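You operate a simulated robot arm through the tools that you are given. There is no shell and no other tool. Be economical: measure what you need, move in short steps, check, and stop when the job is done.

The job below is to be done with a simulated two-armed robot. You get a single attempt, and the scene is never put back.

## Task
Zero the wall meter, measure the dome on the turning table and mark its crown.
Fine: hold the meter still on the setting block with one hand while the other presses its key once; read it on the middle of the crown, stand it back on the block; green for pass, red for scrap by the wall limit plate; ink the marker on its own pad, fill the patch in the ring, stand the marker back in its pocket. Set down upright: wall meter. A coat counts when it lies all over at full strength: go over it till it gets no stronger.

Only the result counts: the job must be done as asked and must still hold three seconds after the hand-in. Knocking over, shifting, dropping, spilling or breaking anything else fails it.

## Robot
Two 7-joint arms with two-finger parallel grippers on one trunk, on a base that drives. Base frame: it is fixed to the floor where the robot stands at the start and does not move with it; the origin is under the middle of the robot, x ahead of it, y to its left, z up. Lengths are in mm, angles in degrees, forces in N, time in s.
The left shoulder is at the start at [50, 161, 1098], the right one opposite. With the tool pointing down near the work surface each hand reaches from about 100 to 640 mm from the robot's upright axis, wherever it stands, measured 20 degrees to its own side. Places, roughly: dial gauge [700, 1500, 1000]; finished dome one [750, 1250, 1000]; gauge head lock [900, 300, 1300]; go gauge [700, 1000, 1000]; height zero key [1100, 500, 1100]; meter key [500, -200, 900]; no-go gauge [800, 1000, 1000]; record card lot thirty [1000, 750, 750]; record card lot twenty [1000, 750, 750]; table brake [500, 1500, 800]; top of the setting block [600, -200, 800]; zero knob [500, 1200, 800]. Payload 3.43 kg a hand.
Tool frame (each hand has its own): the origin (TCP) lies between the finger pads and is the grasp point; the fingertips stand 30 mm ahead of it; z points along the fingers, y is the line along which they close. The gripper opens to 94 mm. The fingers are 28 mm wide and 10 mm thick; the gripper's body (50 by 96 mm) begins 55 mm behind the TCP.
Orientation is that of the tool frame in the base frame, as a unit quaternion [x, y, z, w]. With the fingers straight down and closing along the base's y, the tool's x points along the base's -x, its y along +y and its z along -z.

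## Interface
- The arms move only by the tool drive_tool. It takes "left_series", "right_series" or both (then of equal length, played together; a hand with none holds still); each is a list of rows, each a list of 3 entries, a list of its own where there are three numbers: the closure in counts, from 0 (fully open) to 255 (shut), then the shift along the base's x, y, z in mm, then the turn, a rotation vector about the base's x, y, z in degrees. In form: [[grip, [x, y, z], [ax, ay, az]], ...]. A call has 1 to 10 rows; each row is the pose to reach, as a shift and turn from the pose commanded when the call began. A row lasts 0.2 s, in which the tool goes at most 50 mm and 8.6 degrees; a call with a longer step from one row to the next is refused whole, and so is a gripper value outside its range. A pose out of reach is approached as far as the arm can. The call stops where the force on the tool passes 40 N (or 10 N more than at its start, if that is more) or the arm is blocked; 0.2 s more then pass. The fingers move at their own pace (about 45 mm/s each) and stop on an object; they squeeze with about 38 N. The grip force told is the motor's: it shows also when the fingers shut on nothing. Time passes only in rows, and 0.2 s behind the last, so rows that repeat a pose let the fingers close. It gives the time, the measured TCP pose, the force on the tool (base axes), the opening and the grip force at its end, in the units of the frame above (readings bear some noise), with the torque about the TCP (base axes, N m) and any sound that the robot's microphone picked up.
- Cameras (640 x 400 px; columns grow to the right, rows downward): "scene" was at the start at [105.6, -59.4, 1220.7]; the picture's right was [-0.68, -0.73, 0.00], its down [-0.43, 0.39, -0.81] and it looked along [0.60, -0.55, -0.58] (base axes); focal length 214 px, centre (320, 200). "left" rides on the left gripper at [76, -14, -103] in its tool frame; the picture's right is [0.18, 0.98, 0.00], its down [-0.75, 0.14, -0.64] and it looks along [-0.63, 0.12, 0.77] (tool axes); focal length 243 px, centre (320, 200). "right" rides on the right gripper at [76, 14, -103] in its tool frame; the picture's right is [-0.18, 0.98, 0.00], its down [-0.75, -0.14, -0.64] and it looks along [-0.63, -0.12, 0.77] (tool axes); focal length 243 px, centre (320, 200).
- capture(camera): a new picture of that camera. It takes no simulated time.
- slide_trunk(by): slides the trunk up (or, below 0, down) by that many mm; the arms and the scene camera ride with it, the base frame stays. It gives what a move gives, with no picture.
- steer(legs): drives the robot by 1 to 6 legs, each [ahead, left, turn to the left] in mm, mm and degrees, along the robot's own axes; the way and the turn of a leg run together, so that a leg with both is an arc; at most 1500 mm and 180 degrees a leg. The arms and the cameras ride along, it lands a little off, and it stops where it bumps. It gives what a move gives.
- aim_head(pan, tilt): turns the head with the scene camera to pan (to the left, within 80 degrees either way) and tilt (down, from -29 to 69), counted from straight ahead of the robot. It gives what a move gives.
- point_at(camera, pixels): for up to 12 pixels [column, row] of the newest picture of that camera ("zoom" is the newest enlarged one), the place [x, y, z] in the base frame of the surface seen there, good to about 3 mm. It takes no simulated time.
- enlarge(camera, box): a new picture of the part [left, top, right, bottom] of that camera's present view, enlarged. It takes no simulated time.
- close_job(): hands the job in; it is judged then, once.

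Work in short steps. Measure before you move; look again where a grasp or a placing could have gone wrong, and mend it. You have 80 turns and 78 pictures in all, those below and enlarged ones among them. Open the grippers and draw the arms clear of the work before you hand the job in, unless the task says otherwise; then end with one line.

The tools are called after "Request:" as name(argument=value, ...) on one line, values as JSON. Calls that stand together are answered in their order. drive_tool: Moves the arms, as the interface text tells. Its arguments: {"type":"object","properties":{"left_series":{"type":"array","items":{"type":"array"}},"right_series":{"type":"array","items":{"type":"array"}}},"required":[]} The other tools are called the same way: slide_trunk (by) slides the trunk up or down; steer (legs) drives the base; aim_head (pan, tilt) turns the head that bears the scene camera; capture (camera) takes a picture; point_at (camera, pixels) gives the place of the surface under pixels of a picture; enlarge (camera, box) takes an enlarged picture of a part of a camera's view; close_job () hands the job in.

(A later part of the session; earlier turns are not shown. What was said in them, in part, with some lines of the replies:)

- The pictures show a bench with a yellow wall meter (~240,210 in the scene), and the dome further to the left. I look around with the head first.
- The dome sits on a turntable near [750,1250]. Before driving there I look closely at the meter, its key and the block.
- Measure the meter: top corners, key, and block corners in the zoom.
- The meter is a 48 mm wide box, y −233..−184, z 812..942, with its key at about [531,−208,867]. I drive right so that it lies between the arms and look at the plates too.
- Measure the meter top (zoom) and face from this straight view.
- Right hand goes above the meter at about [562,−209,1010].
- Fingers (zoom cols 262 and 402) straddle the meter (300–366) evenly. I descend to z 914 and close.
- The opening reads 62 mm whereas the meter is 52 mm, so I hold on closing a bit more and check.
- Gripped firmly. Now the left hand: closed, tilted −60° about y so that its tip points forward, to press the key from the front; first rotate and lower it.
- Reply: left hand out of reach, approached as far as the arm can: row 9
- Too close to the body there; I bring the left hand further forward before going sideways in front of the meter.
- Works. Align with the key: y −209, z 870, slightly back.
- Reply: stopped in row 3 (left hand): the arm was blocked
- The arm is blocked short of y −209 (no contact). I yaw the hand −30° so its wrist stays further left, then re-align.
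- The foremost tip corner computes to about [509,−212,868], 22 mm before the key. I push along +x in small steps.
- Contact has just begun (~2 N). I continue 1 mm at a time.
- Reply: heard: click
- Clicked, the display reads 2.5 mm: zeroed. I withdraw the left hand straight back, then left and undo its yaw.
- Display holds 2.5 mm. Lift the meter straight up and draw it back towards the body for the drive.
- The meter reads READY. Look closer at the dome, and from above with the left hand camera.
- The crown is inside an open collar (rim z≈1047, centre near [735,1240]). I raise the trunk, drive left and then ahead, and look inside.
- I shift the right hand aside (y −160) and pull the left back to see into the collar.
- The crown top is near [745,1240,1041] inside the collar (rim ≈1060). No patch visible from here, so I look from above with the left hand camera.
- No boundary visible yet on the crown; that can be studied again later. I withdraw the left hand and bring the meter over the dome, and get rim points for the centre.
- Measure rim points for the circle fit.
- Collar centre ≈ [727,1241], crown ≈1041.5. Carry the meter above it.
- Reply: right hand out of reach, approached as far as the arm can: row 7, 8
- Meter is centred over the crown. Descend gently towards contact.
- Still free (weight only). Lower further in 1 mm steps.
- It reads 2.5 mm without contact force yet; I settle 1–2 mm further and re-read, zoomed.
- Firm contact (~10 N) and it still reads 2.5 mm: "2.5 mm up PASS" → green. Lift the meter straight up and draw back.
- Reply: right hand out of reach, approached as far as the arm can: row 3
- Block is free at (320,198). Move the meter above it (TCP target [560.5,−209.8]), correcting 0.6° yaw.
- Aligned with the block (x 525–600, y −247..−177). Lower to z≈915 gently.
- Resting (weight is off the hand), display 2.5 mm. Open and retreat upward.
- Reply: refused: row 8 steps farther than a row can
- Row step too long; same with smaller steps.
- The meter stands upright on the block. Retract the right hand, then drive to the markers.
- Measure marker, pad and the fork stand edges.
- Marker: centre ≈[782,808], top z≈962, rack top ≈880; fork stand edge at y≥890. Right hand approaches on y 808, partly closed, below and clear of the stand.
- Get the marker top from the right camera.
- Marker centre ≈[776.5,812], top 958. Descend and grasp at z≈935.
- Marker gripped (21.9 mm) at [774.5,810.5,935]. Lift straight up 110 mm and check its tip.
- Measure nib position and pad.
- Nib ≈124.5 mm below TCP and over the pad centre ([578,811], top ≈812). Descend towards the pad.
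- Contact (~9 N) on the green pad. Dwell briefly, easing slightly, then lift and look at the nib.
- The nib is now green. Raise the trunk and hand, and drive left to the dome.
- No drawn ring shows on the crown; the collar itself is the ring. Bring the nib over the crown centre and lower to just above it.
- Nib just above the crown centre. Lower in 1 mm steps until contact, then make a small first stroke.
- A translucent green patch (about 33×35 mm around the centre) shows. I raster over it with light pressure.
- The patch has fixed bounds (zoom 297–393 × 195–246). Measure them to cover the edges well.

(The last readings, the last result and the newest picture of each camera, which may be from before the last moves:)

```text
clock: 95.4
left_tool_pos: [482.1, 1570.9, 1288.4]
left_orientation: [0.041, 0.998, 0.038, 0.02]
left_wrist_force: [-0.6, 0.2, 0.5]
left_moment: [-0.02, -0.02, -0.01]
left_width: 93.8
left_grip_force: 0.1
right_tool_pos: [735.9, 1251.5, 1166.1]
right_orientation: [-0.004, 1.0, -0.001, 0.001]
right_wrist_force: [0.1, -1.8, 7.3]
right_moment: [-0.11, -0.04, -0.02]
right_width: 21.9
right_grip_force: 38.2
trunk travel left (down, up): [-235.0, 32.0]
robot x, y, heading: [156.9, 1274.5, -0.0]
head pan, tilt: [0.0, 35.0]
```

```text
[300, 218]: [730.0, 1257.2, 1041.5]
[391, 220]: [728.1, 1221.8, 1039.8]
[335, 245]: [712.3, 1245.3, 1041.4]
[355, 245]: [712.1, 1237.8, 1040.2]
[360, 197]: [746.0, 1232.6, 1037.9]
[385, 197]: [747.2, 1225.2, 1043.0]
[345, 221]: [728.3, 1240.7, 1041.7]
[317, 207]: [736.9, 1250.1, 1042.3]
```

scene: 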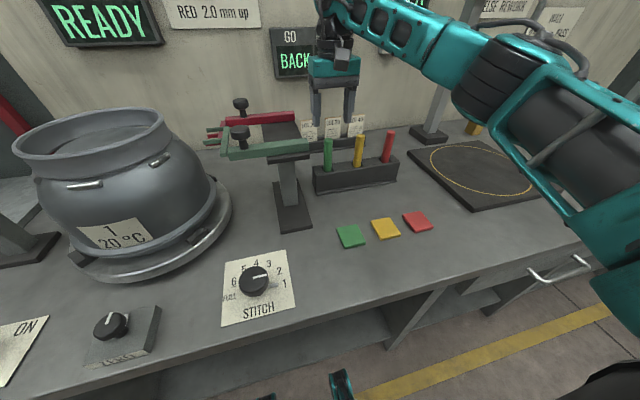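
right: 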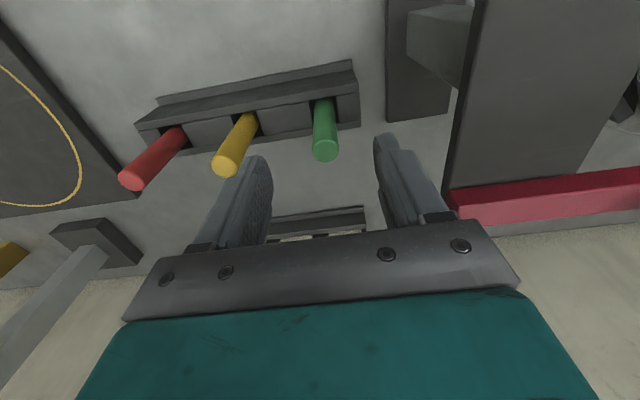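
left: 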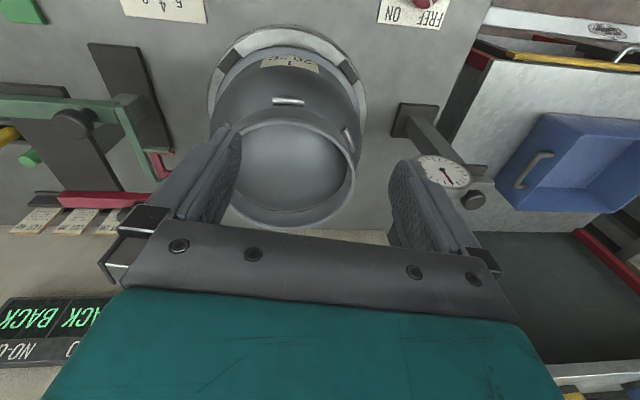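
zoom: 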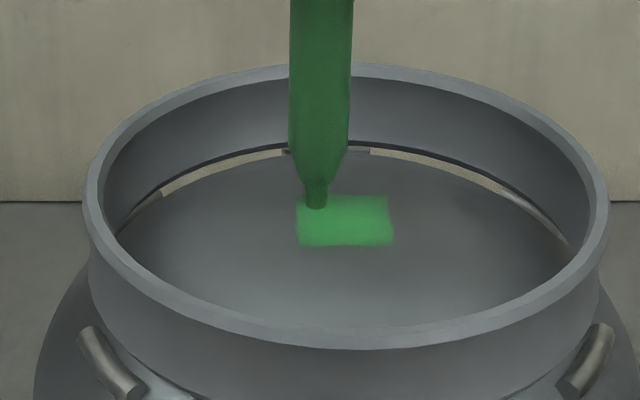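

Patch ≈ x 711–748, y 1221–1258; nib is now near (737,1250). Raster fully to its edges in both directions.

Request:
drive_tool(right_series=[[255, [8, 6, 0], [0, 0, 0]], [255, [8, -26, 0], [0, 0, 0]], [255, [2, -26, 0], [0, 0, 0]], [255, [2, 6, 0], [0, 0, 0]], [255, [-4, 6, 0], [0, 0, 0]], [255, [-4, -26, 0], [0, 0, 0]], [255, [-10, -26, 0], [0, 0, 0]], [255, [-10, 6, 0], [0, 0, 0]], [255, [-16, 6, 0], [0, 0, 0]], [255, [-16, -26, 0], [0, 0, 0]]])

Request:
drive_tool(right_series=[[255, [-6, 0, 0], [0, 0, 0]], [255, [-6, 32, 0], [0, 0, 0]], [255, [24, 32, 0], [0, 0, 0]], [255, [24, 26, 0], [0, 0, 0]], [255, [-6, 26, 0], [0, 0, 0]], [255, [-6, 20, 0], [0, 0, 0]], [255, [24, 20, 0], [0, 0, 0]], [255, [24, 14, 0], [0, 0, 0]], [255, [-6, 14, 0], [0, 0, 0]], [255, [-6, 8, 0], [0, 0, 0]]])

Request:
drive_tool(right_series=[[255, [30, 0, 0], [0, 0, 0]], [255, [30, -5, 0], [0, 0, 0]], [255, [0, -5, 0], [0, 0, 0]], [255, [0, -9, 0], [0, 0, 0]], [255, [30, -9, 0], [0, 0, 0]], [255, [30, -9, 15], [0, 0, 0]], [255, [30, -9, 45], [0, 0, 0]]])

Request:
enlarge(camera="scene", box=[300, 180, 360, 220])

```text
clock: 97.6
left_tool_pos: [482.4, 1569.9, 1287.8]
left_orientation: [0.04, 0.998, 0.037, 0.02]
left_wrist_force: [0.0, -0.6, 1.6]
left_moment: [-0.01, -0.02, -0.02]
left_width: 94.0
left_grip_force: 0.1
right_tool_pos: [719.5, 1224.4, 1165.6]
right_orientation: [-0.005, 1.0, 0.001, 0.0]
right_wrist_force: [0.5, 0.8, 8.8]
right_moment: [0.18, -0.09, 0.03]
right_width: 22.1
right_grip_force: 38.0
trunk travel left (down, up): [-235.0, 32.0]
robot x, y, heading: [151.3, 1274.7, -0.4]
head pan, tilt: [0.0, 35.0]
```

```text
clock: 99.8
left_tool_pos: [481.2, 1570.9, 1286.3]
left_orientation: [0.041, 0.998, 0.038, 0.02]
left_wrist_force: [0.0, 0.8, 0.7]
left_moment: [0.04, 0.01, 0.01]
left_width: 94.1
left_grip_force: 0.0
right_tool_pos: [715.4, 1235.2, 1164.7]
right_orientation: [-0.004, 1.0, 0.001, -0.001]
right_wrist_force: [0.1, 0.2, 0.4]
right_moment: [-0.01, 0.01, -0.01]
right_width: 22.4
right_grip_force: 38.0
trunk travel left (down, up): [-235.0, 32.0]
robot x, y, heading: [153.9, 1275.8, -0.2]
head pan, tilt: [0.0, 35.0]
```

```text
clock: 101.4
left_tool_pos: [483.1, 1572.0, 1287.0]
left_orientation: [0.041, 0.998, 0.037, 0.019]
left_wrist_force: [-0.1, 0.1, 0.2]
left_moment: [0.01, -0.02, -0.01]
left_width: 93.9
left_grip_force: 0.0
right_tool_pos: [742.5, 1226.1, 1208.7]
right_orientation: [-0.005, 1.0, -0.001, 0.0]
right_wrist_force: [0.2, -0.3, 0.9]
right_moment: [-0.02, 0.01, 0.02]
right_width: 22.3
right_grip_force: 38.4
trunk travel left (down, up): [-235.0, 32.0]
robot x, y, heading: [154.3, 1272.3, -0.1]
head pan, tilt: [0.0, 35.0]
```

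```text
10.00 times, centred on (330, 200) of scene
```

zoom: 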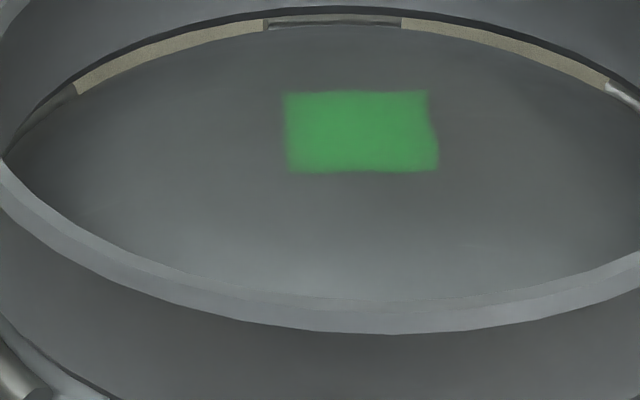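

Nearly uniform; the right edge (432,120) looks a bit weak. I go over it all again slower, edges included, then compare.

Request:
drive_tool(right_series=[[255, [4, -4, -45], [0, 0, 0]], [255, [-13, -4, -45.2], [0, 0, 0]], [255, [-31, -4, -45.5], [0, 0, 0]], [255, [-31, 0, -45.5], [0, 0, 0]], [255, [-13, 0, -45], [0, 0, 0]], [255, [4, 0, -45], [0, 0, 0]], [255, [4, 5, -45], [0, 0, 0]], [255, [-13, 5, -45], [0, 0, 0]], [255, [-31, 5, -45.5], [0, 0, 0]], [255, [-31, 10, -45.5], [0, 0, 0]]])

Request:
drive_tool(right_series=[[255, [17, 0, 0.5], [0, 0, 0]], [255, [35, 0, 0.5], [0, 0, 0]], [255, [35, 5, 0.5], [0, 0, 0]], [255, [17, 5, 0.5], [0, 0, 0]], [255, [0, 5, 0], [0, 0, 0]], [255, [0, 10, 0], [0, 0, 0]], [255, [17, 10, 0.5], [0, 0, 0]], [255, [35, 10, 0.5], [0, 0, 0]], [255, [35, 15, 0.5], [0, 0, 0]], [255, [17, 15, 0.5], [0, 0, 0]]])

Request:
drive_tool(right_series=[[255, [-17, 0, -0.5], [0, 0, 0]], [255, [-17, 4, -0.5], [0, 0, 0]], [255, [0, 4, 0], [0, 0, 0]], [255, [18, 4, 0], [0, 0, 0]], [255, [18, 8, 0], [0, 0, 0]], [255, [0, 8, 0], [0, 0, 0]], [255, [-17, 8, 0], [0, 0, 0]], [255, [-17, 8, 15], [0, 0, 0]], [255, [-17, 8, 45], [0, 0, 0]]])

Request:
enlarge(camera="scene", box=[300, 180, 360, 220])

```text
clock: 103.6
left_tool_pos: [482.4, 1570.1, 1288.2]
left_orientation: [0.041, 0.998, 0.037, 0.02]
left_wrist_force: [0.2, -0.5, 0.8]
left_moment: [-0.03, -0.01, -0.01]
left_width: 94.4
left_grip_force: 0.1
right_tool_pos: [712.7, 1234.1, 1165.2]
right_orientation: [-0.005, 1.0, -0.001, -0.001]
right_wrist_force: [-0.5, -1.8, 7.5]
right_moment: [-0.29, -0.03, 0.02]
right_width: 22.3
right_grip_force: 37.9
trunk travel left (down, up): [-235.0, 32.0]
robot x, y, heading: [153.5, 1275.3, -0.4]
head pan, tilt: [0.0, 35.0]
```

```text
clock: 105.8
left_tool_pos: [483.0, 1569.6, 1287.2]
left_orientation: [0.041, 0.998, 0.037, 0.019]
left_wrist_force: [-0.6, -0.3, 0.0]
left_moment: [0.04, 0.0, -0.02]
left_width: 94.2
left_grip_force: 0.3
right_tool_pos: [731.0, 1248.0, 1165.6]
right_orientation: [-0.005, 1.0, 0.0, 0.0]
right_wrist_force: [-0.1, -0.2, -0.3]
right_moment: [0.05, -0.01, 0.02]
right_width: 22.7
right_grip_force: 38.3
trunk travel left (down, up): [-235.0, 32.0]
robot x, y, heading: [156.9, 1274.9, -0.2]
head pan, tilt: [0.0, 35.0]
```

```text
clock: 107.8
left_tool_pos: [482.4, 1571.0, 1286.9]
left_orientation: [0.04, 0.998, 0.037, 0.019]
left_wrist_force: [-0.4, 0.3, 0.1]
left_moment: [0.0, 0.01, 0.0]
left_width: 93.9
left_grip_force: 0.0
right_tool_pos: [712.9, 1256.8, 1209.8]
right_orientation: [-0.004, 1.0, 0.0, 0.0]
right_wrist_force: [-0.4, -0.2, -1.0]
right_moment: [-0.01, 0.0, 0.0]
right_width: 22.6
right_grip_force: 38.0
trunk travel left (down, up): [-235.0, 32.0]
robot x, y, heading: [154.8, 1277.4, 0.1]
head pan, tilt: [0.0, 35.0]
```

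```text
10.00 times, centred on (330, 200) of scene
```

zoom: 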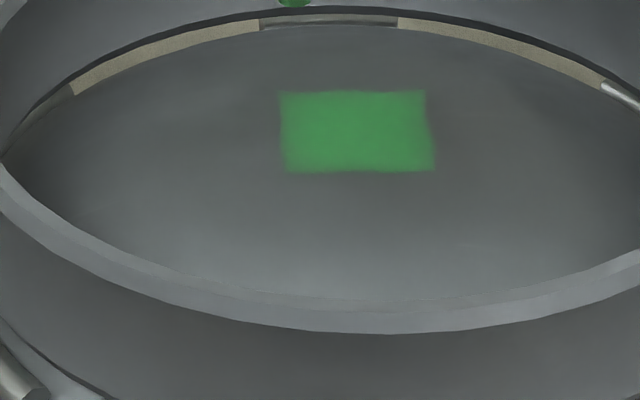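

Uniform now. One more firmer pass over all to be sure it gets no stronger, then compare.

Request:
drive_tool(right_series=[[255, [0, 2, -46], [0, 0, 0]], [255, [17, 2, -46], [0, 0, 0]], [255, [34, 2, -46], [0, 0, 0]], [255, [34, -3, -46], [0, 0, 0]], [255, [17, -3, -46], [0, 0, 0]], [255, [0, -3, -46], [0, 0, 0]], [255, [0, -8, -46], [0, 0, 0]], [255, [17, -8, -46], [0, 0, 0]], [255, [34, -8, -46], [0, 0, 0]], [255, [34, -13, -46], [0, 0, 0]]])

Request:
drive_tool(right_series=[[255, [-17, 0, 0], [0, 0, 0]], [255, [-34, 0, 0], [0, 0, 0]], [255, [-34, -5, 0], [0, 0, 0]], [255, [-17, -5, 0], [0, 0, 0]], [255, [0, -5, 0], [0, 0, 0]], [255, [0, -10, 0], [0, 0, 0]], [255, [-17, -10, 0], [0, 0, 0]], [255, [-34, -10, 0], [0, 0, 0]], [255, [-34, -15, 0], [0, 0, 0]], [255, [-17, -15, 0], [0, 0, 0]]])

Request:
drive_tool(right_series=[[255, [17, 0, 0], [0, 0, 0]], [255, [17, -5, 0], [0, 0, 0]], [255, [0, -5, 0], [0, 0, 0]], [255, [-17, -5, 0], [0, 0, 0]], [255, [-17, -8, 0], [0, 0, 0]], [255, [0, -8, 0], [0, 0, 0]], [255, [17, -8, 0], [0, 0, 0]], [255, [17, -8, 20], [0, 0, 0]], [255, [17, -8, 55], [0, 0, 0]]])

Request:
enlarge(camera="scene", box=[300, 180, 360, 220])

```text
clock: 110.0
left_tool_pos: [481.7, 1571.5, 1287.6]
left_orientation: [0.04, 0.998, 0.038, 0.019]
left_wrist_force: [0.7, -0.3, 0.3]
left_moment: [0.04, -0.01, 0.0]
left_width: 94.0
left_grip_force: 0.1
right_tool_pos: [747.3, 1244.9, 1164.4]
right_orientation: [-0.004, 1.0, 0.001, 0.001]
right_wrist_force: [0.5, 0.9, 4.9]
right_moment: [0.16, -0.08, 0.04]
right_width: 22.4
right_grip_force: 37.9
trunk travel left (down, up): [-235.0, 32.0]
robot x, y, heading: [155.7, 1273.9, -0.1]
head pan, tilt: [0.0, 35.0]
```

```text
clock: 112.2
left_tool_pos: [483.4, 1571.4, 1286.8]
left_orientation: [0.04, 0.998, 0.038, 0.02]
left_wrist_force: [0.8, 0.4, 0.2]
left_moment: [0.02, -0.02, 0.04]
left_width: 94.1
left_grip_force: 0.1
right_tool_pos: [730.3, 1230.1, 1162.6]
right_orientation: [-0.005, 1.0, 0.0, -0.001]
right_wrist_force: [0.4, -0.4, 0.1]
right_moment: [-0.02, 0.03, 0.0]
right_width: 22.5
right_grip_force: 37.8
trunk travel left (down, up): [-235.0, 32.0]
robot x, y, heading: [151.2, 1276.5, -0.2]
head pan, tilt: [0.0, 35.0]
```

```text
clock: 114.2
left_tool_pos: [482.1, 1571.5, 1287.6]
left_orientation: [0.041, 0.998, 0.038, 0.019]
left_wrist_force: [0.8, 0.9, -0.4]
left_moment: [-0.01, 0.01, -0.02]
left_width: 93.9
left_grip_force: 0.1
right_tool_pos: [742.3, 1222.2, 1217.5]
right_orientation: [-0.004, 1.0, 0.0, 0.0]
right_wrist_force: [-0.3, -0.4, -0.2]
right_moment: [-0.01, 0.03, -0.01]
right_width: 22.3
right_grip_force: 37.9
right hand out of reach, approached as far as the arm can: row 9
trunk travel left (down, up): [-235.0, 32.0]
robot x, y, heading: [152.5, 1274.1, 0.1]
head pan, tilt: [0.0, 35.0]
```

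```text
10.00 times, centred on (330, 200) of scene
```

zoom: 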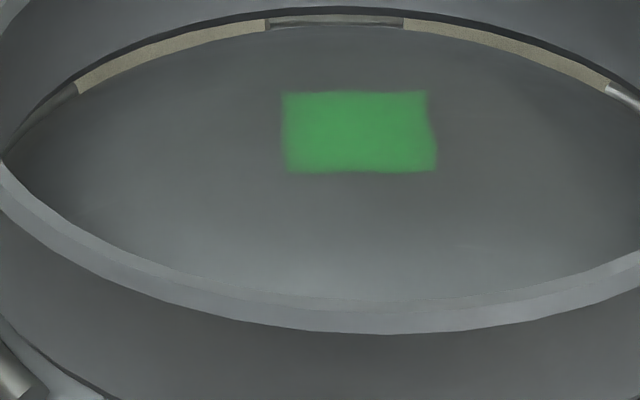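

Strength unchanged. One tight zoom to check the edges before leaving.

Request:
enlarge(camera="scene", box=[323, 186, 347, 201])

```text
16.00 times, centred on (335, 194) of scene
```

zoom: 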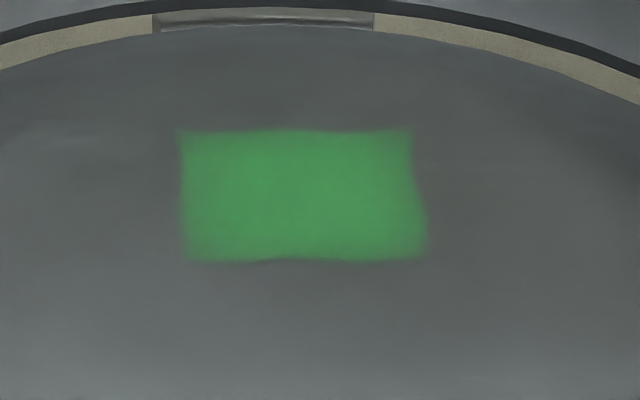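

The right (−y) edge is slightly softer. I go over that edge again with verified contact.

Request:
drive_tool(right_series=[[255, [-5, -1, -30], [0, 0, 0]], [255, [-5, -1, -52], [0, 0, 0]], [255, [-5, -1, -54], [0, 0, 0]], [255, [-5, -1, -55], [0, 0, 0]]])

```text
clock: 115.2
left_tool_pos: [482.4, 1570.6, 1287.5]
left_orientation: [0.04, 0.998, 0.038, 0.019]
left_wrist_force: [-0.5, 0.0, 0.7]
left_moment: [-0.01, 0.0, -0.02]
left_width: 94.0
left_grip_force: 0.0
right_tool_pos: [755.3, 1224.3, 1169.2]
right_orientation: [-0.004, 1.0, 0.0, -0.001]
right_wrist_force: [0.5, 1.3, 0.1]
right_moment: [-0.01, -0.02, 0.01]
right_width: 22.4
right_grip_force: 37.7
right hand out of reach, approached as far as the arm can: row 1, 2, 3, 4
trunk travel left (down, up): [-235.0, 32.0]
robot x, y, heading: [153.9, 1275.7, -0.3]
head pan, tilt: [0.0, 35.0]
```

It is a bit far out (x 755) and above the surface. Move back in x to the patch and lower.

Request:
drive_tool(right_series=[[255, [-15, 0, 0], [0, 0, 0]], [255, [-30, 0, 0], [0, 0, 0]], [255, [-30, 0, -2], [0, 0, 0]], [255, [-30, 0, -3], [0, 0, 0]]])

```text
clock: 116.2
left_tool_pos: [482.6, 1571.1, 1288.0]
left_orientation: [0.041, 0.998, 0.038, 0.019]
left_wrist_force: [-0.7, -0.7, 0.5]
left_moment: [0.02, -0.01, -0.05]
left_width: 94.0
left_grip_force: 0.1
right_tool_pos: [753.3, 1229.9, 1172.6]
right_orientation: [-0.004, 1.0, 0.0, -0.001]
right_wrist_force: [-0.3, 0.5, 0.4]
right_moment: [-0.01, -0.02, -0.02]
right_width: 22.1
right_grip_force: 37.8
right hand out of reach, approached as far as the arm can: row 1, 2, 3, 4
trunk travel left (down, up): [-235.0, 32.0]
robot x, y, heading: [155.9, 1274.9, -0.2]
head pan, tilt: [0.0, 35.0]
```

The arm seems stuck near a joint limit. I raise and draw back to recover a good configuration.

Request:
drive_tool(right_series=[[255, [-10, 0, 15], [0, 0, 0]], [255, [-20, 0, 40], [0, 0, 0]], [255, [-40, 0, 60], [0, 0, 0]], [255, [-70, 0, 60], [0, 0, 0]], [255, [-100, 0, 60], [0, 0, 0]], [255, [-100, 0, 60], [0, 0, 0]]])

Request:
capture(camera="scene")

```text
clock: 117.6
left_tool_pos: [483.8, 1571.4, 1287.7]
left_orientation: [0.04, 0.998, 0.038, 0.019]
left_wrist_force: [-0.1, -0.1, 0.2]
left_moment: [0.01, 0.02, -0.02]
left_width: 94.1
left_grip_force: 0.1
right_tool_pos: [720.9, 1242.8, 1250.1]
right_orientation: [-0.005, 1.0, 0.0, 0.0]
right_wrist_force: [-0.5, -0.5, -0.8]
right_moment: [0.02, 0.01, -0.04]
right_width: 22.3
right_grip_force: 37.9
right hand out of reach, approached as far as the arm can: row 1, 2, 3, 4, 5, 6
trunk travel left (down, up): [-235.0, 32.0]
robot x, y, heading: [150.2, 1277.5, -0.3]
head pan, tilt: [0.0, 35.0]
```

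```text
17 pictures are left
```

scene: 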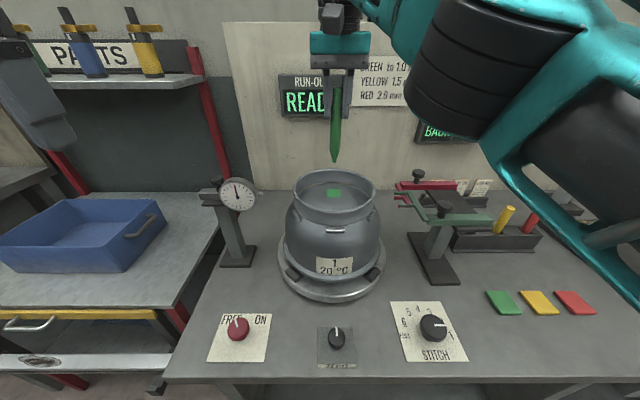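

Clear of the collar. Continue back and to its own side to recover.

Request:
drive_tool(right_series=[[255, [-40, -10, 0], [0, 0, 0]], [255, [-80, -20, 0], [0, 0, 0]], [255, [-120, -30, 0], [0, 0, 0]], [255, [-160, -40, 0], [0, 0, 0]], [255, [-160, -40, 0], [0, 0, 0]]])

```text
clock: 118.8
left_tool_pos: [483.0, 1571.0, 1287.9]
left_orientation: [0.04, 0.998, 0.038, 0.018]
left_wrist_force: [0.0, 0.7, -1.3]
left_moment: [-0.03, 0.03, 0.01]
left_width: 93.8
left_grip_force: 0.1
right_tool_pos: [704.2, 1270.5, 1262.0]
right_orientation: [-0.004, 1.0, 0.0, 0.0]
right_wrist_force: [-0.2, -0.4, -0.1]
right_moment: [0.01, -0.02, -0.04]
right_width: 22.2
right_grip_force: 37.5
right hand out of reach, approached as far as the arm can: row 1, 2, 3, 4, 5
trunk travel left (down, up): [-235.0, 32.0]
robot x, y, heading: [154.9, 1273.9, -0.2]
head pan, tilt: [0.0, 35.0]
```

The arm follows poorly; I back the robot away from the bench to have free space for recovering it.

Request:
steer(legs=[[-160, 0, 0]])

Request:
drive_tool(right_series=[[255, [0, 0, 0], [0, 0, 0]], [255, [0, -30, -30], [0, 0, 0]], [255, [0, -60, -60], [0, 0, 0]], [255, [0, -90, -90], [0, 0, 0]]])

Request:
capture(camera="scene")

```text
clock: 120.2
left_tool_pos: [323.5, 1571.9, 1287.4]
left_orientation: [0.039, 0.998, 0.038, 0.02]
left_wrist_force: [-0.4, 0.0, -0.2]
left_moment: [0.01, 0.0, 0.03]
left_width: 94.1
left_grip_force: 0.0
right_tool_pos: [543.9, 1269.9, 1262.4]
right_orientation: [-0.005, 1.0, 0.0, 0.0]
right_wrist_force: [-0.1, 0.7, 0.3]
right_moment: [-0.02, -0.04, 0.01]
right_width: 21.8
right_grip_force: 38.4
trunk travel left (down, up): [-235.0, 32.0]
robot x, y, heading: [-3.8, 1272.7, -0.2]
head pan, tilt: [0.0, 35.0]
```

```text
clock: 121.2
left_tool_pos: [323.1, 1571.3, 1287.5]
left_orientation: [0.039, 0.998, 0.037, 0.02]
left_wrist_force: [0.2, 0.2, 0.0]
left_moment: [0.02, -0.01, -0.01]
left_width: 94.0
left_grip_force: 0.0
right_tool_pos: [571.2, 1237.3, 1228.1]
right_orientation: [-0.004, 1.0, -0.001, -0.001]
right_wrist_force: [0.7, -0.6, -0.3]
right_moment: [0.03, 0.01, 0.0]
right_width: 22.0
right_grip_force: 38.4
right hand out of reach, approached as far as the arm can: row 2, 3, 4
trunk travel left (down, up): [-235.0, 32.0]
robot x, y, heading: [-10.2, 1273.4, -0.2]
head pan, tilt: [0.0, 35.0]
```

```text
16 pictures are left
```

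scene: 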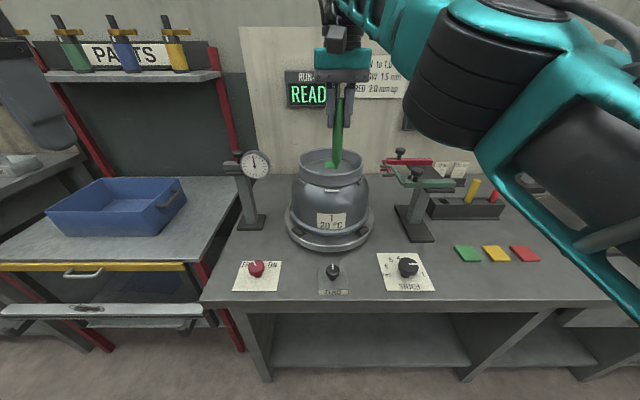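

Probably a wrist joint at its limit. Test yawing the tool while drawing back.

Request:
drive_tool(right_series=[[255, [0, 0, 5], [0, 0, -8]], [255, [0, 0, 10], [0, 0, -16]], [255, [-10, 0, 10], [0, 0, -24]], [255, [-30, 0, 10], [0, 0, -30]], [255, [-60, 0, 10], [0, 0, -30]]])

```text
clock: 122.4
left_tool_pos: [323.6, 1570.4, 1288.8]
left_orientation: [0.04, 0.998, 0.037, 0.018]
left_wrist_force: [-1.0, 1.1, 0.1]
left_moment: [0.01, -0.01, -0.02]
left_width: 93.9
left_grip_force: 0.0
right_tool_pos: [510.6, 1234.3, 1237.4]
right_orientation: [0.256, 0.967, 0.0, 0.0]
right_wrist_force: [-0.2, 0.2, 0.0]
right_moment: [0.02, 0.0, 0.01]
right_width: 22.0
right_grip_force: 38.1
right hand out of reach, approached as far as the arm can: row 2
trunk travel left (down, up): [-235.0, 32.0]
robot x, y, heading: [-1.7, 1274.5, -0.2]
head pan, tilt: [0.0, 35.0]
```

Yaw −30° frees it. Move back to a neutral place on the right, then undo the yaw.

Request:
drive_tool(right_series=[[255, [-35, -25, -5], [0, 0, 0]], [255, [-70, -55, -10], [0, 0, 0]], [255, [-105, -85, -12], [0, 0, 0]], [255, [-130, -115, -15], [0, 0, 0]], [255, [-140, -140, -15], [0, 0, 7]], [255, [-140, -140, -15], [0, 0, 15]], [255, [-140, -140, -15], [0, 0, 23]], [255, [-140, -140, -15], [0, 0, 30]]])

Request:
capture(camera="scene")

```text
clock: 124.2
left_tool_pos: [324.5, 1571.2, 1287.5]
left_orientation: [0.041, 0.998, 0.038, 0.019]
left_wrist_force: [-0.2, -1.0, 1.6]
left_moment: [0.04, 0.02, -0.02]
left_width: 94.1
left_grip_force: 0.1
right_tool_pos: [373.6, 1094.6, 1223.3]
right_orientation: [-0.006, 1.0, 0.0, 0.0]
right_wrist_force: [-0.2, -0.3, 0.5]
right_moment: [-0.02, -0.02, -0.01]
right_width: 22.1
right_grip_force: 37.9
trunk travel left (down, up): [-235.0, 32.0]
robot x, y, heading: [-2.4, 1274.9, -0.1]
head pan, tilt: [0.0, 35.0]
```

```text
15 pictures are left
```

scene: 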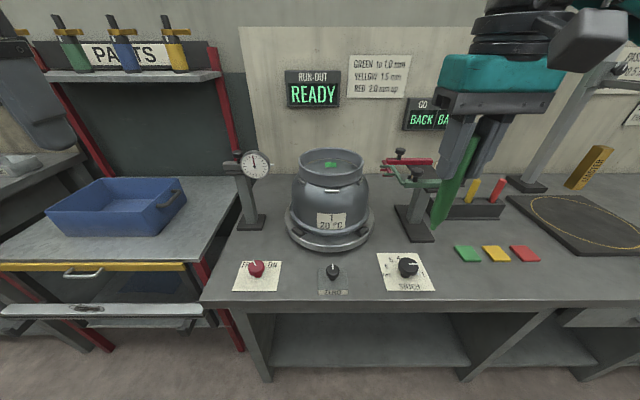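

Recovered. A quick zoom at the patch from here, then measure the nib.

Request:
enlarge(camera="scene", box=[316, 155, 346, 174])

Request:
capture(camera="right")

```text
16.00 times, centred on (331, 164) of scene
```

zoom: 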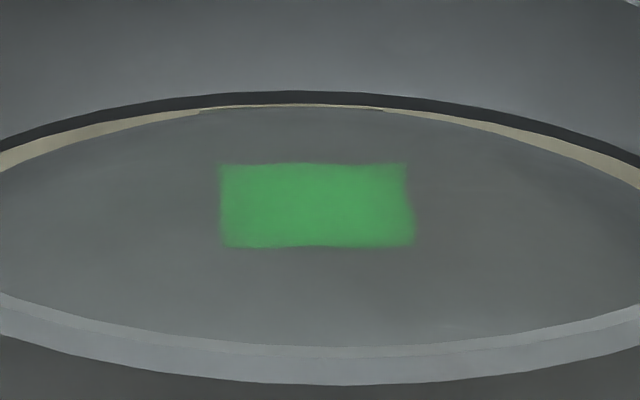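

```text
13 pictures are left
```

right: 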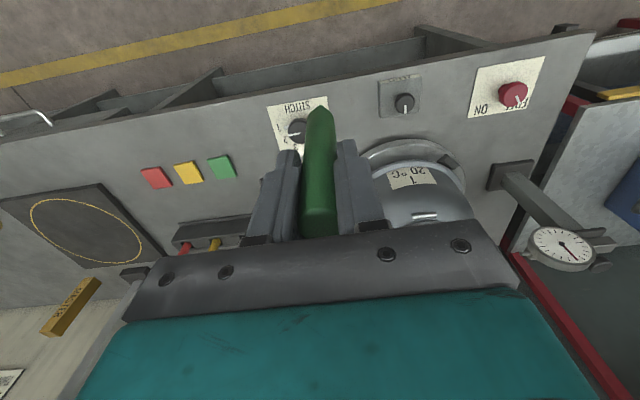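

The far right corner of the patch is still a bit weaker. I go back for another pass there, with the robot a little further left and ahead for better reach.

Request:
steer(legs=[[0, 50, 0], [172, 0, 0]])

Request:
drive_tool(right_series=[[255, [0, 0, 0], [0, 0, 0]]])

```text
clock: 126.2
left_tool_pos: [495.2, 1621.1, 1286.8]
left_orientation: [0.04, 0.998, 0.038, 0.018]
left_wrist_force: [0.2, 0.3, 0.8]
left_moment: [0.03, 0.03, -0.01]
left_width: 93.8
left_grip_force: 0.1
right_tool_pos: [546.4, 1145.9, 1222.2]
right_orientation: [-0.005, 1.0, 0.0, -0.001]
right_wrist_force: [0.6, -0.2, -0.7]
right_moment: [0.0, 0.05, 0.0]
right_width: 21.6
right_grip_force: 37.8
trunk travel left (down, up): [-235.0, 32.0]
robot x, y, heading: [166.9, 1323.4, -0.1]
head pan, tilt: [0.0, 35.0]
```

```text
clock: 126.6
left_tool_pos: [494.0, 1622.0, 1286.8]
left_orientation: [0.039, 0.998, 0.037, 0.019]
left_wrist_force: [1.4, 0.0, -0.4]
left_moment: [0.0, 0.01, 0.01]
left_width: 94.0
left_grip_force: 0.0
right_tool_pos: [545.3, 1146.5, 1222.9]
right_orientation: [-0.006, 1.0, 0.0, 0.0]
right_wrist_force: [0.1, -0.2, -0.1]
right_moment: [-0.01, -0.01, -0.04]
right_width: 21.9
right_grip_force: 37.5
trunk travel left (down, up): [-235.0, 32.0]
robot x, y, heading: [166.0, 1327.1, 0.3]
head pan, tilt: [0.0, 35.0]
```

Bring the nib over the patch's −y half and lower to just above contact.

Request:
drive_tool(right_series=[[255, [38, 16, 0], [0, 0, 0]], [255, [76, 33, 0], [0, 0, 0]], [255, [114, 50, 0], [0, 0, 0]], [255, [153, 66, 0], [0, 0, 0]], [255, [191.5, 82.5, 0], [0, 0, 0]], [255, [191.5, 82.5, -30], [0, 0, 0]], [255, [191.5, 82.5, -52], [0, 0, 0]], [255, [191.5, 82.5, -56], [0, 0, 0]], [255, [191.5, 82.5, -58], [0, 0, 0]]])

Request:
enlarge(camera="scene", box=[290, 160, 390, 225])

```text
clock: 128.6
left_tool_pos: [494.2, 1620.1, 1287.5]
left_orientation: [0.04, 0.998, 0.037, 0.019]
left_wrist_force: [-0.8, 0.4, 0.1]
left_moment: [-0.01, 0.01, 0.02]
left_width: 94.0
left_grip_force: 0.0
right_tool_pos: [736.7, 1228.9, 1164.5]
right_orientation: [-0.006, 1.0, 0.0, 0.001]
right_wrist_force: [0.3, 0.4, -0.9]
right_moment: [-0.02, -0.01, 0.01]
right_width: 22.0
right_grip_force: 38.0
trunk travel left (down, up): [-235.0, 32.0]
robot x, y, heading: [166.9, 1324.8, -0.3]
head pan, tilt: [0.0, 35.0]
```

```text
6.15 times, centred on (340, 192) of scene
```

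zoom: 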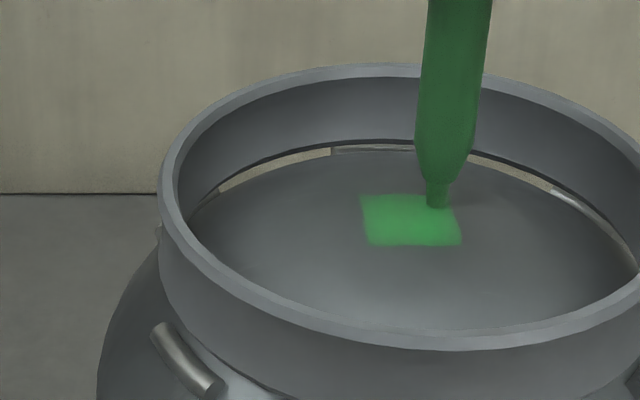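

Lower to contact and check force.

Request:
drive_tool(right_series=[[255, [0, 0, -1], [0, 0, 0]], [255, [0, 0, -2], [0, 0, 0]], [255, [0, 0, -2.5], [0, 0, 0]], [255, [0, 0, -3], [0, 0, 0]]])

Request:
point_at(camera="zoom", pixels=[[437, 207], [452, 200], [460, 240], [365, 200], [372, 243]])

```text
clock: 129.6
left_tool_pos: [492.1, 1621.8, 1287.0]
left_orientation: [0.039, 0.998, 0.038, 0.02]
left_wrist_force: [-0.4, 0.5, 0.2]
left_moment: [-0.01, -0.01, 0.0]
left_width: 94.0
left_grip_force: 0.1
right_tool_pos: [735.1, 1229.3, 1163.1]
right_orientation: [-0.005, 1.0, 0.0, 0.001]
right_wrist_force: [-0.8, -0.4, 9.5]
right_moment: [0.01, 0.07, -0.02]
right_width: 22.0
right_grip_force: 38.2
trunk travel left (down, up): [-235.0, 32.0]
robot x, y, heading: [163.5, 1324.6, -0.0]
head pan, tilt: [0.0, 35.0]
```

```text
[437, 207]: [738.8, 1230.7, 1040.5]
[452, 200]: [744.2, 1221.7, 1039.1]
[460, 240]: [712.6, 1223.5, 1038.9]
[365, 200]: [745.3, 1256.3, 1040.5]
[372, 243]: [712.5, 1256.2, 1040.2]
```

Good contact (9.5 N) at TCP z 1163; nib offset is (+3,+1.5), so the −y edge was less covered. Slow full raster with edges, then lift while drawing back.

Request:
drive_tool(right_series=[[255, [9, -4, 0], [0, 0, 0]], [255, [9, -10, 0], [0, 0, 0]], [255, [-9, -10, 0], [0, 0, 0]], [255, [-27, -10, 0], [0, 0, 0]], [255, [-27, -6, 0], [0, 0, 0]], [255, [-9, -6, 0], [0, 0, 0]], [255, [9, -6, 0], [0, 0, 0]], [255, [9, -2, 0], [0, 0, 0]], [255, [-9, -2, 0], [0, 0, 0]], [255, [-27, -2, 0], [0, 0, 0]]])

Request:
drive_tool(right_series=[[255, [0, 5, 0], [0, 0, 0]], [255, [18, 5, 0], [0, 0, 0]], [255, [36, 5, 0], [0, 0, 0]], [255, [36, 11, 0], [0, 0, 0]], [255, [18, 11, 0], [0, 0, 0]], [255, [0, 11, 0], [0, 0, 0]], [255, [0, 17, 0], [0, 0, 0]], [255, [18, 17, 0], [0, 0, 0]], [255, [36, 17, 0], [0, 0, 0]], [255, [36, 23, 0], [0, 0, 0]]])

Request:
drive_tool(right_series=[[255, [-18, 0, 0], [0, 0, 0]], [255, [-36, 0, 0], [0, 0, 0]], [255, [-36, 5, 0], [0, 0, 0]], [255, [-18, 5, 0], [0, 0, 0]], [255, [0, 5, 0], [0, 0, 0]], [255, [-10, 0, 15], [0, 0, 0]], [255, [-20, -5, 45], [0, 0, 0]]])

Request:
enlarge(camera="scene", box=[322, 182, 372, 212])

```text
clock: 131.8
left_tool_pos: [493.0, 1621.9, 1287.2]
left_orientation: [0.04, 0.998, 0.038, 0.02]
left_wrist_force: [-0.3, -0.3, 0.0]
left_moment: [0.01, -0.01, 0.0]
left_width: 94.1
left_grip_force: 0.1
right_tool_pos: [709.2, 1227.9, 1162.9]
right_orientation: [-0.005, 1.0, 0.0, 0.0]
right_wrist_force: [3.0, 1.8, 15.1]
right_moment: [0.26, -0.35, -0.05]
right_width: 22.0
right_grip_force: 38.3
trunk travel left (down, up): [-235.0, 32.0]
robot x, y, heading: [165.8, 1321.8, -0.1]
head pan, tilt: [0.0, 35.0]
```

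```text
clock: 134.0
left_tool_pos: [492.0, 1621.7, 1286.7]
left_orientation: [0.039, 0.998, 0.038, 0.02]
left_wrist_force: [-0.3, -0.3, -0.1]
left_moment: [0.02, -0.01, 0.02]
left_width: 93.7
left_grip_force: 0.1
right_tool_pos: [744.1, 1247.9, 1161.0]
right_orientation: [-0.005, 1.0, -0.001, 0.001]
right_wrist_force: [0.5, -2.3, 8.1]
right_moment: [-0.32, -0.05, 0.05]
right_width: 22.2
right_grip_force: 37.9
trunk travel left (down, up): [-235.0, 32.0]
robot x, y, heading: [164.2, 1326.5, 0.0]
head pan, tilt: [0.0, 35.0]
```

```text
clock: 135.6
left_tool_pos: [492.7, 1621.6, 1288.0]
left_orientation: [0.04, 0.998, 0.038, 0.019]
left_wrist_force: [0.5, 0.1, 0.0]
left_moment: [-0.02, 0.02, 0.0]
left_width: 94.1
left_grip_force: 0.1
right_tool_pos: [725.8, 1244.3, 1209.3]
right_orientation: [-0.005, 1.0, 0.0, 0.0]
right_wrist_force: [-0.3, 0.2, -1.0]
right_moment: [0.0, -0.01, -0.04]
right_width: 22.2
right_grip_force: 38.5
trunk travel left (down, up): [-235.0, 32.0]
robot x, y, heading: [166.0, 1323.1, 0.1]
head pan, tilt: [0.0, 35.0]
```

```text
12.80 times, centred on (347, 197) of scene
```

zoom: 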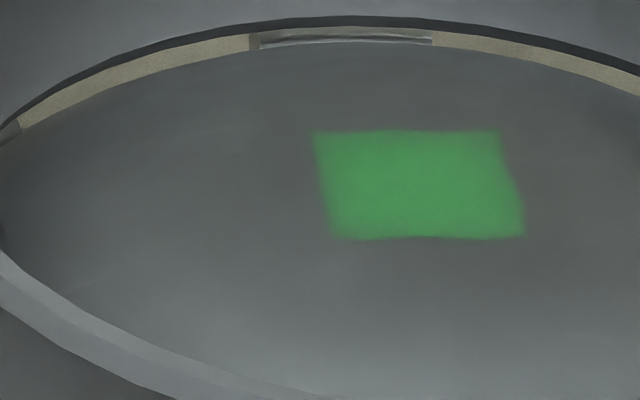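

Now evenly full to all edges. Retract the marker and drive back to the rack position, trunk down again.

Request:
drive_tool(right_series=[[255, [-30, -10, 12], [0, 0, 0]], [255, [-70, -25, 20], [0, 0, 0]], [255, [-110, -45, 20], [0, 0, 0]], [255, [-150, -65, 20], [0, 0, 0]], [255, [-190, -85, 20], [0, 0, 0]], [255, [-205, -110, 20], [0, 0, 0]]])

Request:
steer(legs=[[0, -342, 0]])

Request:
aim_head(pan=-15, tilt=42)

Request:
capture(camera="scene")

```text
clock: 137.0
left_tool_pos: [492.4, 1619.7, 1288.1]
left_orientation: [0.039, 0.998, 0.038, 0.019]
left_wrist_force: [0.4, -0.4, -0.2]
left_moment: [-0.01, 0.0, 0.0]
left_width: 94.1
left_grip_force: 0.2
right_tool_pos: [516.7, 1134.8, 1225.6]
right_orientation: [-0.005, 1.0, 0.001, 0.0]
right_wrist_force: [-0.4, -0.4, -1.1]
right_moment: [0.01, -0.03, 0.02]
right_width: 22.1
right_grip_force: 38.4
trunk travel left (down, up): [-235.0, 32.0]
robot x, y, heading: [167.3, 1324.3, 0.1]
head pan, tilt: [0.0, 35.0]
```

```text
clock: 139.2
left_tool_pos: [494.5, 1281.7, 1287.2]
left_orientation: [0.04, 0.998, 0.037, 0.019]
left_wrist_force: [0.2, -0.1, -0.6]
left_moment: [0.0, 0.03, -0.01]
left_width: 94.1
left_grip_force: 0.0
right_tool_pos: [517.4, 795.7, 1224.9]
right_orientation: [-0.004, 1.0, 0.0, 0.0]
right_wrist_force: [0.4, -0.3, -0.4]
right_moment: [-0.01, 0.0, 0.0]
right_width: 22.0
right_grip_force: 37.8
trunk travel left (down, up): [-235.0, 32.0]
robot x, y, heading: [166.4, 985.9, -0.2]
head pan, tilt: [0.0, 35.0]
```

```text
clock: 140.0
left_tool_pos: [494.2, 1282.0, 1287.1]
left_orientation: [0.04, 0.998, 0.038, 0.019]
left_wrist_force: [0.5, 0.1, 0.7]
left_moment: [-0.02, -0.02, 0.0]
left_width: 94.1
left_grip_force: 0.0
right_tool_pos: [518.1, 796.0, 1224.3]
right_orientation: [-0.004, 1.0, 0.0, 0.0]
right_wrist_force: [-1.1, -0.6, -0.8]
right_moment: [0.0, 0.02, -0.02]
right_width: 22.2
right_grip_force: 38.0
trunk travel left (down, up): [-235.0, 32.0]
robot x, y, heading: [164.6, 986.2, -0.2]
head pan, tilt: [-15.0, 42.0]
```

```text
10 pictures are left
```

scene: 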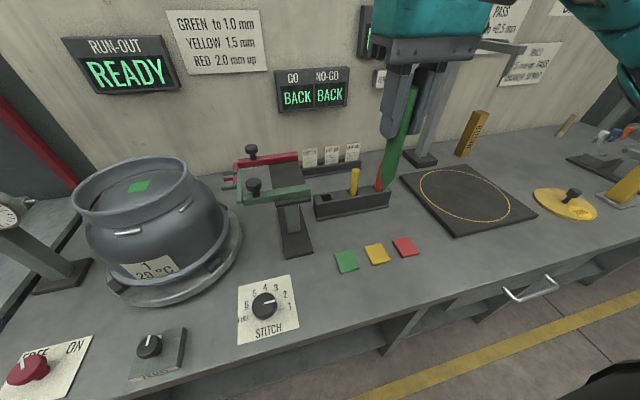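

Trunk down, then bring the marker above its pocket (TCP ≈[774.5,811,1045]).

Request:
slide_trunk(by=-110)

Request:
drive_tool(right_series=[[255, [20, 8, -20], [0, 0, 0]], [255, [55, 15, -45], [0, 0, 0]], [255, [95, 15, -60], [0, 0, 0]], [255, [140, 15, -65], [0, 0, 0]], [255, [185, 15, -65], [0, 0, 0]], [255, [225, 15, -65], [0, 0, 0]], [255, [256.5, 15.3, -65], [0, 0, 0]], [255, [256.5, 15.3, -65], [0, 0, 0]]])

Request:
enlarge(camera="scene", box=[280, 90, 400, 220])

```text
clock: 141.4
left_tool_pos: [493.4, 1282.3, 1177.6]
left_orientation: [0.041, 0.998, 0.038, 0.019]
left_wrist_force: [1.0, 0.3, -0.2]
left_moment: [0.02, 0.03, -0.01]
left_width: 93.8
left_grip_force: 0.1
right_tool_pos: [518.9, 796.0, 1115.5]
right_orientation: [-0.004, 1.0, 0.001, 0.0]
right_wrist_force: [-0.6, 0.6, -0.2]
right_moment: [0.0, 0.01, 0.0]
right_width: 22.1
right_grip_force: 38.1
trunk travel left (down, up): [-125.0, 142.0]
robot x, y, heading: [163.9, 985.0, 0.1]
head pan, tilt: [-15.0, 42.0]
```

```text
clock: 143.2
left_tool_pos: [494.0, 1282.0, 1176.8]
left_orientation: [0.04, 0.998, 0.038, 0.02]
left_wrist_force: [-0.9, 0.0, 0.1]
left_moment: [-0.03, 0.01, 0.03]
left_width: 94.3
left_grip_force: 0.1
right_tool_pos: [775.0, 813.6, 1052.1]
right_orientation: [-0.004, 1.0, -0.001, 0.0]
right_wrist_force: [0.3, 0.6, 0.2]
right_moment: [0.01, -0.05, 0.01]
right_width: 21.8
right_grip_force: 38.3
trunk travel left (down, up): [-125.0, 142.0]
robot x, y, heading: [164.5, 984.3, -0.3]
head pan, tilt: [-15.0, 42.0]
```

```text
3.08 times, centred on (340, 155) of scene
```

zoom: 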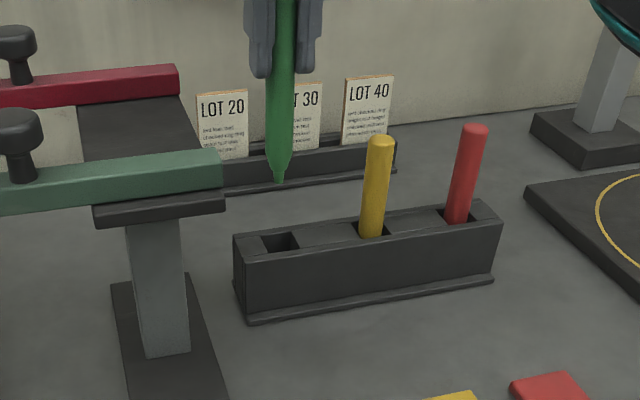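

Measure nib and pocket opening.

Request:
point_at(camera="zoom", pixels=[[279, 180], [279, 165], [280, 120], [258, 237], [296, 231], [301, 247], [266, 255], [250, 245], [310, 238]])

Request:
capture(camera="right")

```text
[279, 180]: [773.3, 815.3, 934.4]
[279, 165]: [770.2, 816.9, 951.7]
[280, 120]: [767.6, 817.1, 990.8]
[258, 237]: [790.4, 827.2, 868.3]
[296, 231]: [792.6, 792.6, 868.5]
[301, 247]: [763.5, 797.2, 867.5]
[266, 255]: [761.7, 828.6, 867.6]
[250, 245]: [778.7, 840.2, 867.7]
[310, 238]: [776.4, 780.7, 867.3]
```

```text
8 pictures are left
```

right: 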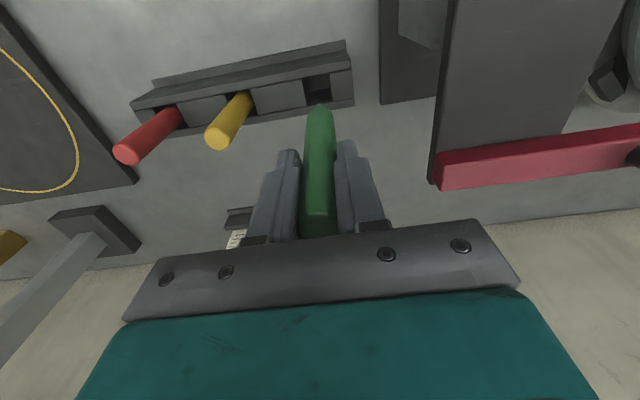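

Pocket centre ≈[777,811.5]; nib at ≈[775.5,814.5]. Shift (+1.5,−3) and lower slowly into the pocket.

Request:
drive_tool(right_series=[[255, [1.5, -3, -20], [0, 0, 0]], [255, [1.5, -3, -45], [0, 0, 0]], [255, [1.5, -3, -65], [0, 0, 0]], [255, [1.5, -3, -85], [0, 0, 0]], [255, [1.5, -3, -100], [0, 0, 0]], [255, [1.5, -3, -110], [0, 0, 0]], [255, [1.5, -3, -115], [0, 0, 0]]])

Request:
enlarge(camera="scene", box=[280, 90, 400, 220])

```text
clock: 144.8
left_tool_pos: [493.6, 1281.9, 1177.6]
left_orientation: [0.04, 0.998, 0.037, 0.019]
left_wrist_force: [-1.0, 0.8, -0.2]
left_moment: [-0.04, -0.02, -0.04]
left_width: 94.1
left_grip_force: 0.1
right_tool_pos: [776.5, 807.9, 935.0]
right_orientation: [-0.004, 1.0, -0.001, -0.001]
right_wrist_force: [0.8, -0.4, -0.1]
right_moment: [0.01, 0.0, 0.02]
right_width: 22.0
right_grip_force: 38.1
trunk travel left (down, up): [-125.0, 142.0]
robot x, y, heading: [166.0, 988.5, -0.7]
head pan, tilt: [-15.0, 42.0]
```

```text
3.08 times, centred on (340, 155) of scene
```

zoom: 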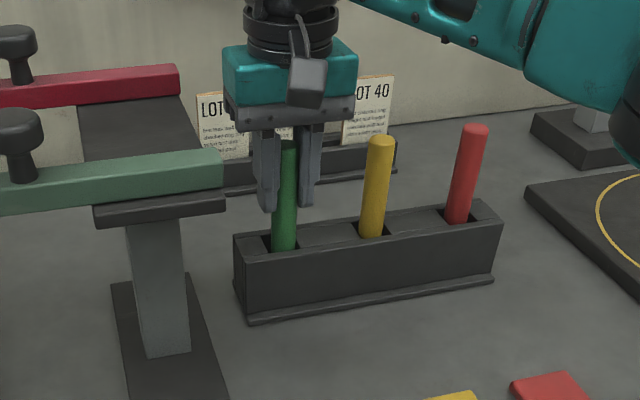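

In the pocket, no contact yet; lower the last millimetres until it rests.

Request:
drive_tool(right_series=[[255, [0, 1, -1.5], [0, 0, 0]], [255, [0, 1, -3], [0, 0, 0]], [255, [0, 1, -4], [0, 0, 0]], [255, [0, 1, -5], [0, 0, 0]]])

```text
clock: 145.8
left_tool_pos: [494.7, 1282.1, 1178.1]
left_orientation: [0.04, 0.998, 0.038, 0.019]
left_wrist_force: [-0.4, 0.1, 0.3]
left_moment: [0.01, 0.0, -0.01]
left_width: 93.7
left_grip_force: 0.1
right_tool_pos: [775.7, 808.6, 930.0]
right_orientation: [-0.003, 1.0, 0.0, 0.001]
right_wrist_force: [-0.3, 0.2, -0.3]
right_moment: [-0.01, -0.01, 0.0]
right_width: 22.2
right_grip_force: 37.5
trunk travel left (down, up): [-125.0, 142.0]
robot x, y, heading: [165.5, 984.4, -0.1]
head pan, tilt: [-15.0, 42.0]
```

Still free; a few more millimetres.

Request:
drive_tool(right_series=[[255, [0, 1, -1], [0, 0, 0]], [255, [0, 1, -2], [0, 0, 0]], [255, [0, 1, -3], [0, 0, 0]], [255, [0, 1, -4], [0, 0, 0]]])

```text
clock: 146.8
left_tool_pos: [492.6, 1281.9, 1178.6]
left_orientation: [0.041, 0.998, 0.038, 0.02]
left_wrist_force: [-0.3, -0.6, -0.3]
left_moment: [0.0, 0.01, 0.01]
left_width: 94.1
left_grip_force: 0.1
right_tool_pos: [775.2, 809.4, 929.9]
right_orientation: [-0.003, 1.0, 0.0, 0.003]
right_wrist_force: [0.7, -4.8, 18.1]
right_moment: [-0.61, -0.17, -0.01]
right_width: 22.1
right_grip_force: 38.3
trunk travel left (down, up): [-125.0, 142.0]
robot x, y, heading: [168.0, 987.4, 0.1]
head pan, tilt: [-15.0, 42.0]
```

Bottomed (18 N). Ease up 2.5 mm, release, and lift straight away.

Request:
drive_tool(right_series=[[255, [0, 0, 2], [0, 0, 0]], [255, [0, 0, 2.5], [0, 0, 0]], [170, [0, 0, 2.5], [0, 0, 0]], [90, [0, 0, 2.5], [0, 0, 0]], [90, [0, 0, 2.5], [0, 0, 0]], [90, [0, 0, 20], [0, 0, 0]], [90, [0, 0, 60], [0, 0, 0]], [90, [0, 0, 105], [0, 0, 0]]])

Request:
enlarge(camera="scene", box=[280, 90, 400, 220])

```text
clock: 148.6
left_tool_pos: [494.2, 1282.9, 1177.5]
left_orientation: [0.041, 0.998, 0.038, 0.019]
left_wrist_force: [-0.7, 0.6, -0.4]
left_moment: [0.01, 0.0, -0.03]
left_width: 94.0
left_grip_force: 0.0
right_tool_pos: [777.5, 810.5, 1031.0]
right_orientation: [-0.004, 1.0, 0.0, 0.0]
right_wrist_force: [0.8, 0.3, 0.3]
right_moment: [0.0, -0.03, 0.01]
right_width: 61.0
right_grip_force: 0.1
trunk travel left (down, up): [-125.0, 142.0]
robot x, y, heading: [167.5, 988.5, -0.1]
head pan, tilt: [-15.0, 42.0]
```

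```text
3.08 times, centred on (340, 155) of scene
```

zoom: 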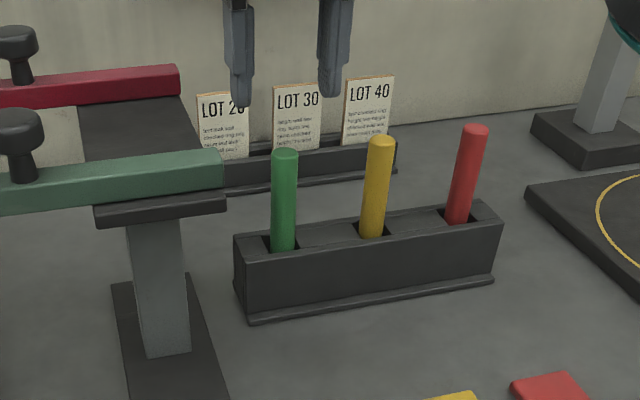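

The marker stands upright in its pocket. Draw the right hand back and up, back the robot away, and check the whole scene.

Request:
drive_tool(right_series=[[90, [-40, 0, 5], [0, 0, 0]], [90, [-85, 0, 10], [0, 0, 0]], [90, [-130, 0, 15], [0, 0, 0]], [90, [-175, 0, 30], [0, 0, 0]], [0, [-215, 0, 60], [0, 0, 0]], [0, [-245, 0, 95], [0, 0, 0]]])

Request:
steer(legs=[[-165, 0, 0]])

Request:
aim_head(pan=0, tilt=30)

Request:
capture(camera="scene")

Request:
aim_head(pan=-60, tilt=25)

Request:
capture(camera="scene")

```text
clock: 150.0
left_tool_pos: [492.3, 1282.9, 1177.7]
left_orientation: [0.04, 0.998, 0.037, 0.019]
left_wrist_force: [0.5, 0.4, 0.4]
left_moment: [0.02, 0.01, 0.0]
left_width: 93.9
left_grip_force: 0.1
right_tool_pos: [528.2, 812.5, 1126.8]
right_orientation: [-0.003, 1.0, 0.0, -0.001]
right_wrist_force: [0.2, -0.5, 0.2]
right_moment: [-0.02, 0.01, 0.04]
right_width: 93.8
right_grip_force: 0.1
trunk travel left (down, up): [-125.0, 142.0]
robot x, y, heading: [165.6, 986.4, -0.3]
head pan, tilt: [-15.0, 42.0]
```

```text
clock: 151.5
left_tool_pos: [332.6, 1282.3, 1178.0]
left_orientation: [0.041, 0.998, 0.038, 0.019]
left_wrist_force: [-0.2, 1.1, -0.1]
left_moment: [-0.03, -0.01, -0.02]
left_width: 93.9
left_grip_force: 0.0
right_tool_pos: [366.9, 811.2, 1125.7]
right_orientation: [-0.003, 1.0, -0.001, 0.0]
right_wrist_force: [0.1, 0.1, 0.2]
right_moment: [-0.01, -0.01, -0.01]
right_width: 93.9
right_grip_force: 0.1
trunk travel left (down, up): [-125.0, 142.0]
robot x, y, heading: [5.4, 986.0, -0.5]
head pan, tilt: [-15.0, 42.0]
```

```text
clock: 152.2
left_tool_pos: [332.6, 1282.4, 1176.2]
left_orientation: [0.042, 0.998, 0.037, 0.019]
left_wrist_force: [0.5, 0.1, 0.0]
left_moment: [-0.05, -0.02, -0.01]
left_width: 93.9
left_grip_force: 0.1
right_tool_pos: [367.3, 812.2, 1126.2]
right_orientation: [-0.003, 1.0, -0.001, 0.001]
right_wrist_force: [0.1, 0.1, 0.5]
right_moment: [-0.02, 0.02, 0.02]
right_width: 93.9
right_grip_force: 0.1
trunk travel left (down, up): [-125.0, 142.0]
robot x, y, heading: [5.3, 985.0, -0.4]
head pan, tilt: [0.0, 30.0]
```

```text
5 pictures are left
```

scene: 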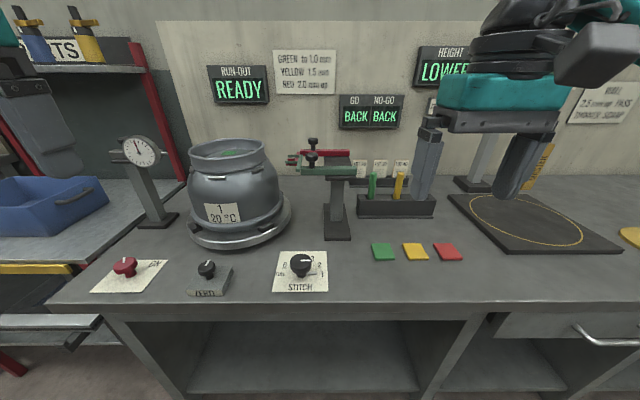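

```text
clock: 153.5
left_tool_pos: [333.3, 1282.2, 1177.2]
left_orientation: [0.041, 0.998, 0.038, 0.019]
left_wrist_force: [0.2, 0.4, 0.2]
left_moment: [0.0, 0.0, -0.03]
left_width: 94.1
left_grip_force: 0.0
right_tool_pos: [368.3, 811.7, 1126.8]
right_orientation: [-0.003, 1.0, 0.0, -0.001]
right_wrist_force: [0.7, 0.3, 0.0]
right_moment: [0.01, -0.03, 0.03]
right_width: 94.1
right_grip_force: 0.0
trunk travel left (down, up): [-125.0, 142.0]
robot x, y, heading: [3.3, 985.9, -0.1]
head pan, tilt: [-60.0, 25.0]
```

```text
4 pictures are left
```

scene: 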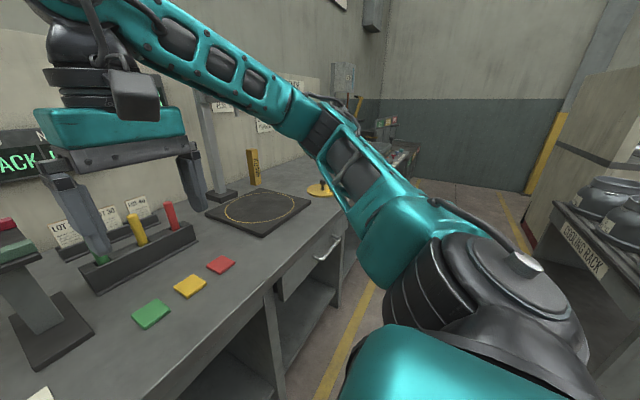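

Everything stands in place: the dome is marked green, the markers are in the rack, and both arms are clear with their grippers open. I hand the job in.

Request:
close_job()

```text
The job is handed in.
```

The meter was zeroed at 2.5 mm with one key press and read 2.5 mm on the middle of the crown. By the wall limit plate that is a pass, so the patch is filled in green; the meter is back upright on its block and the marker back in its pocket.
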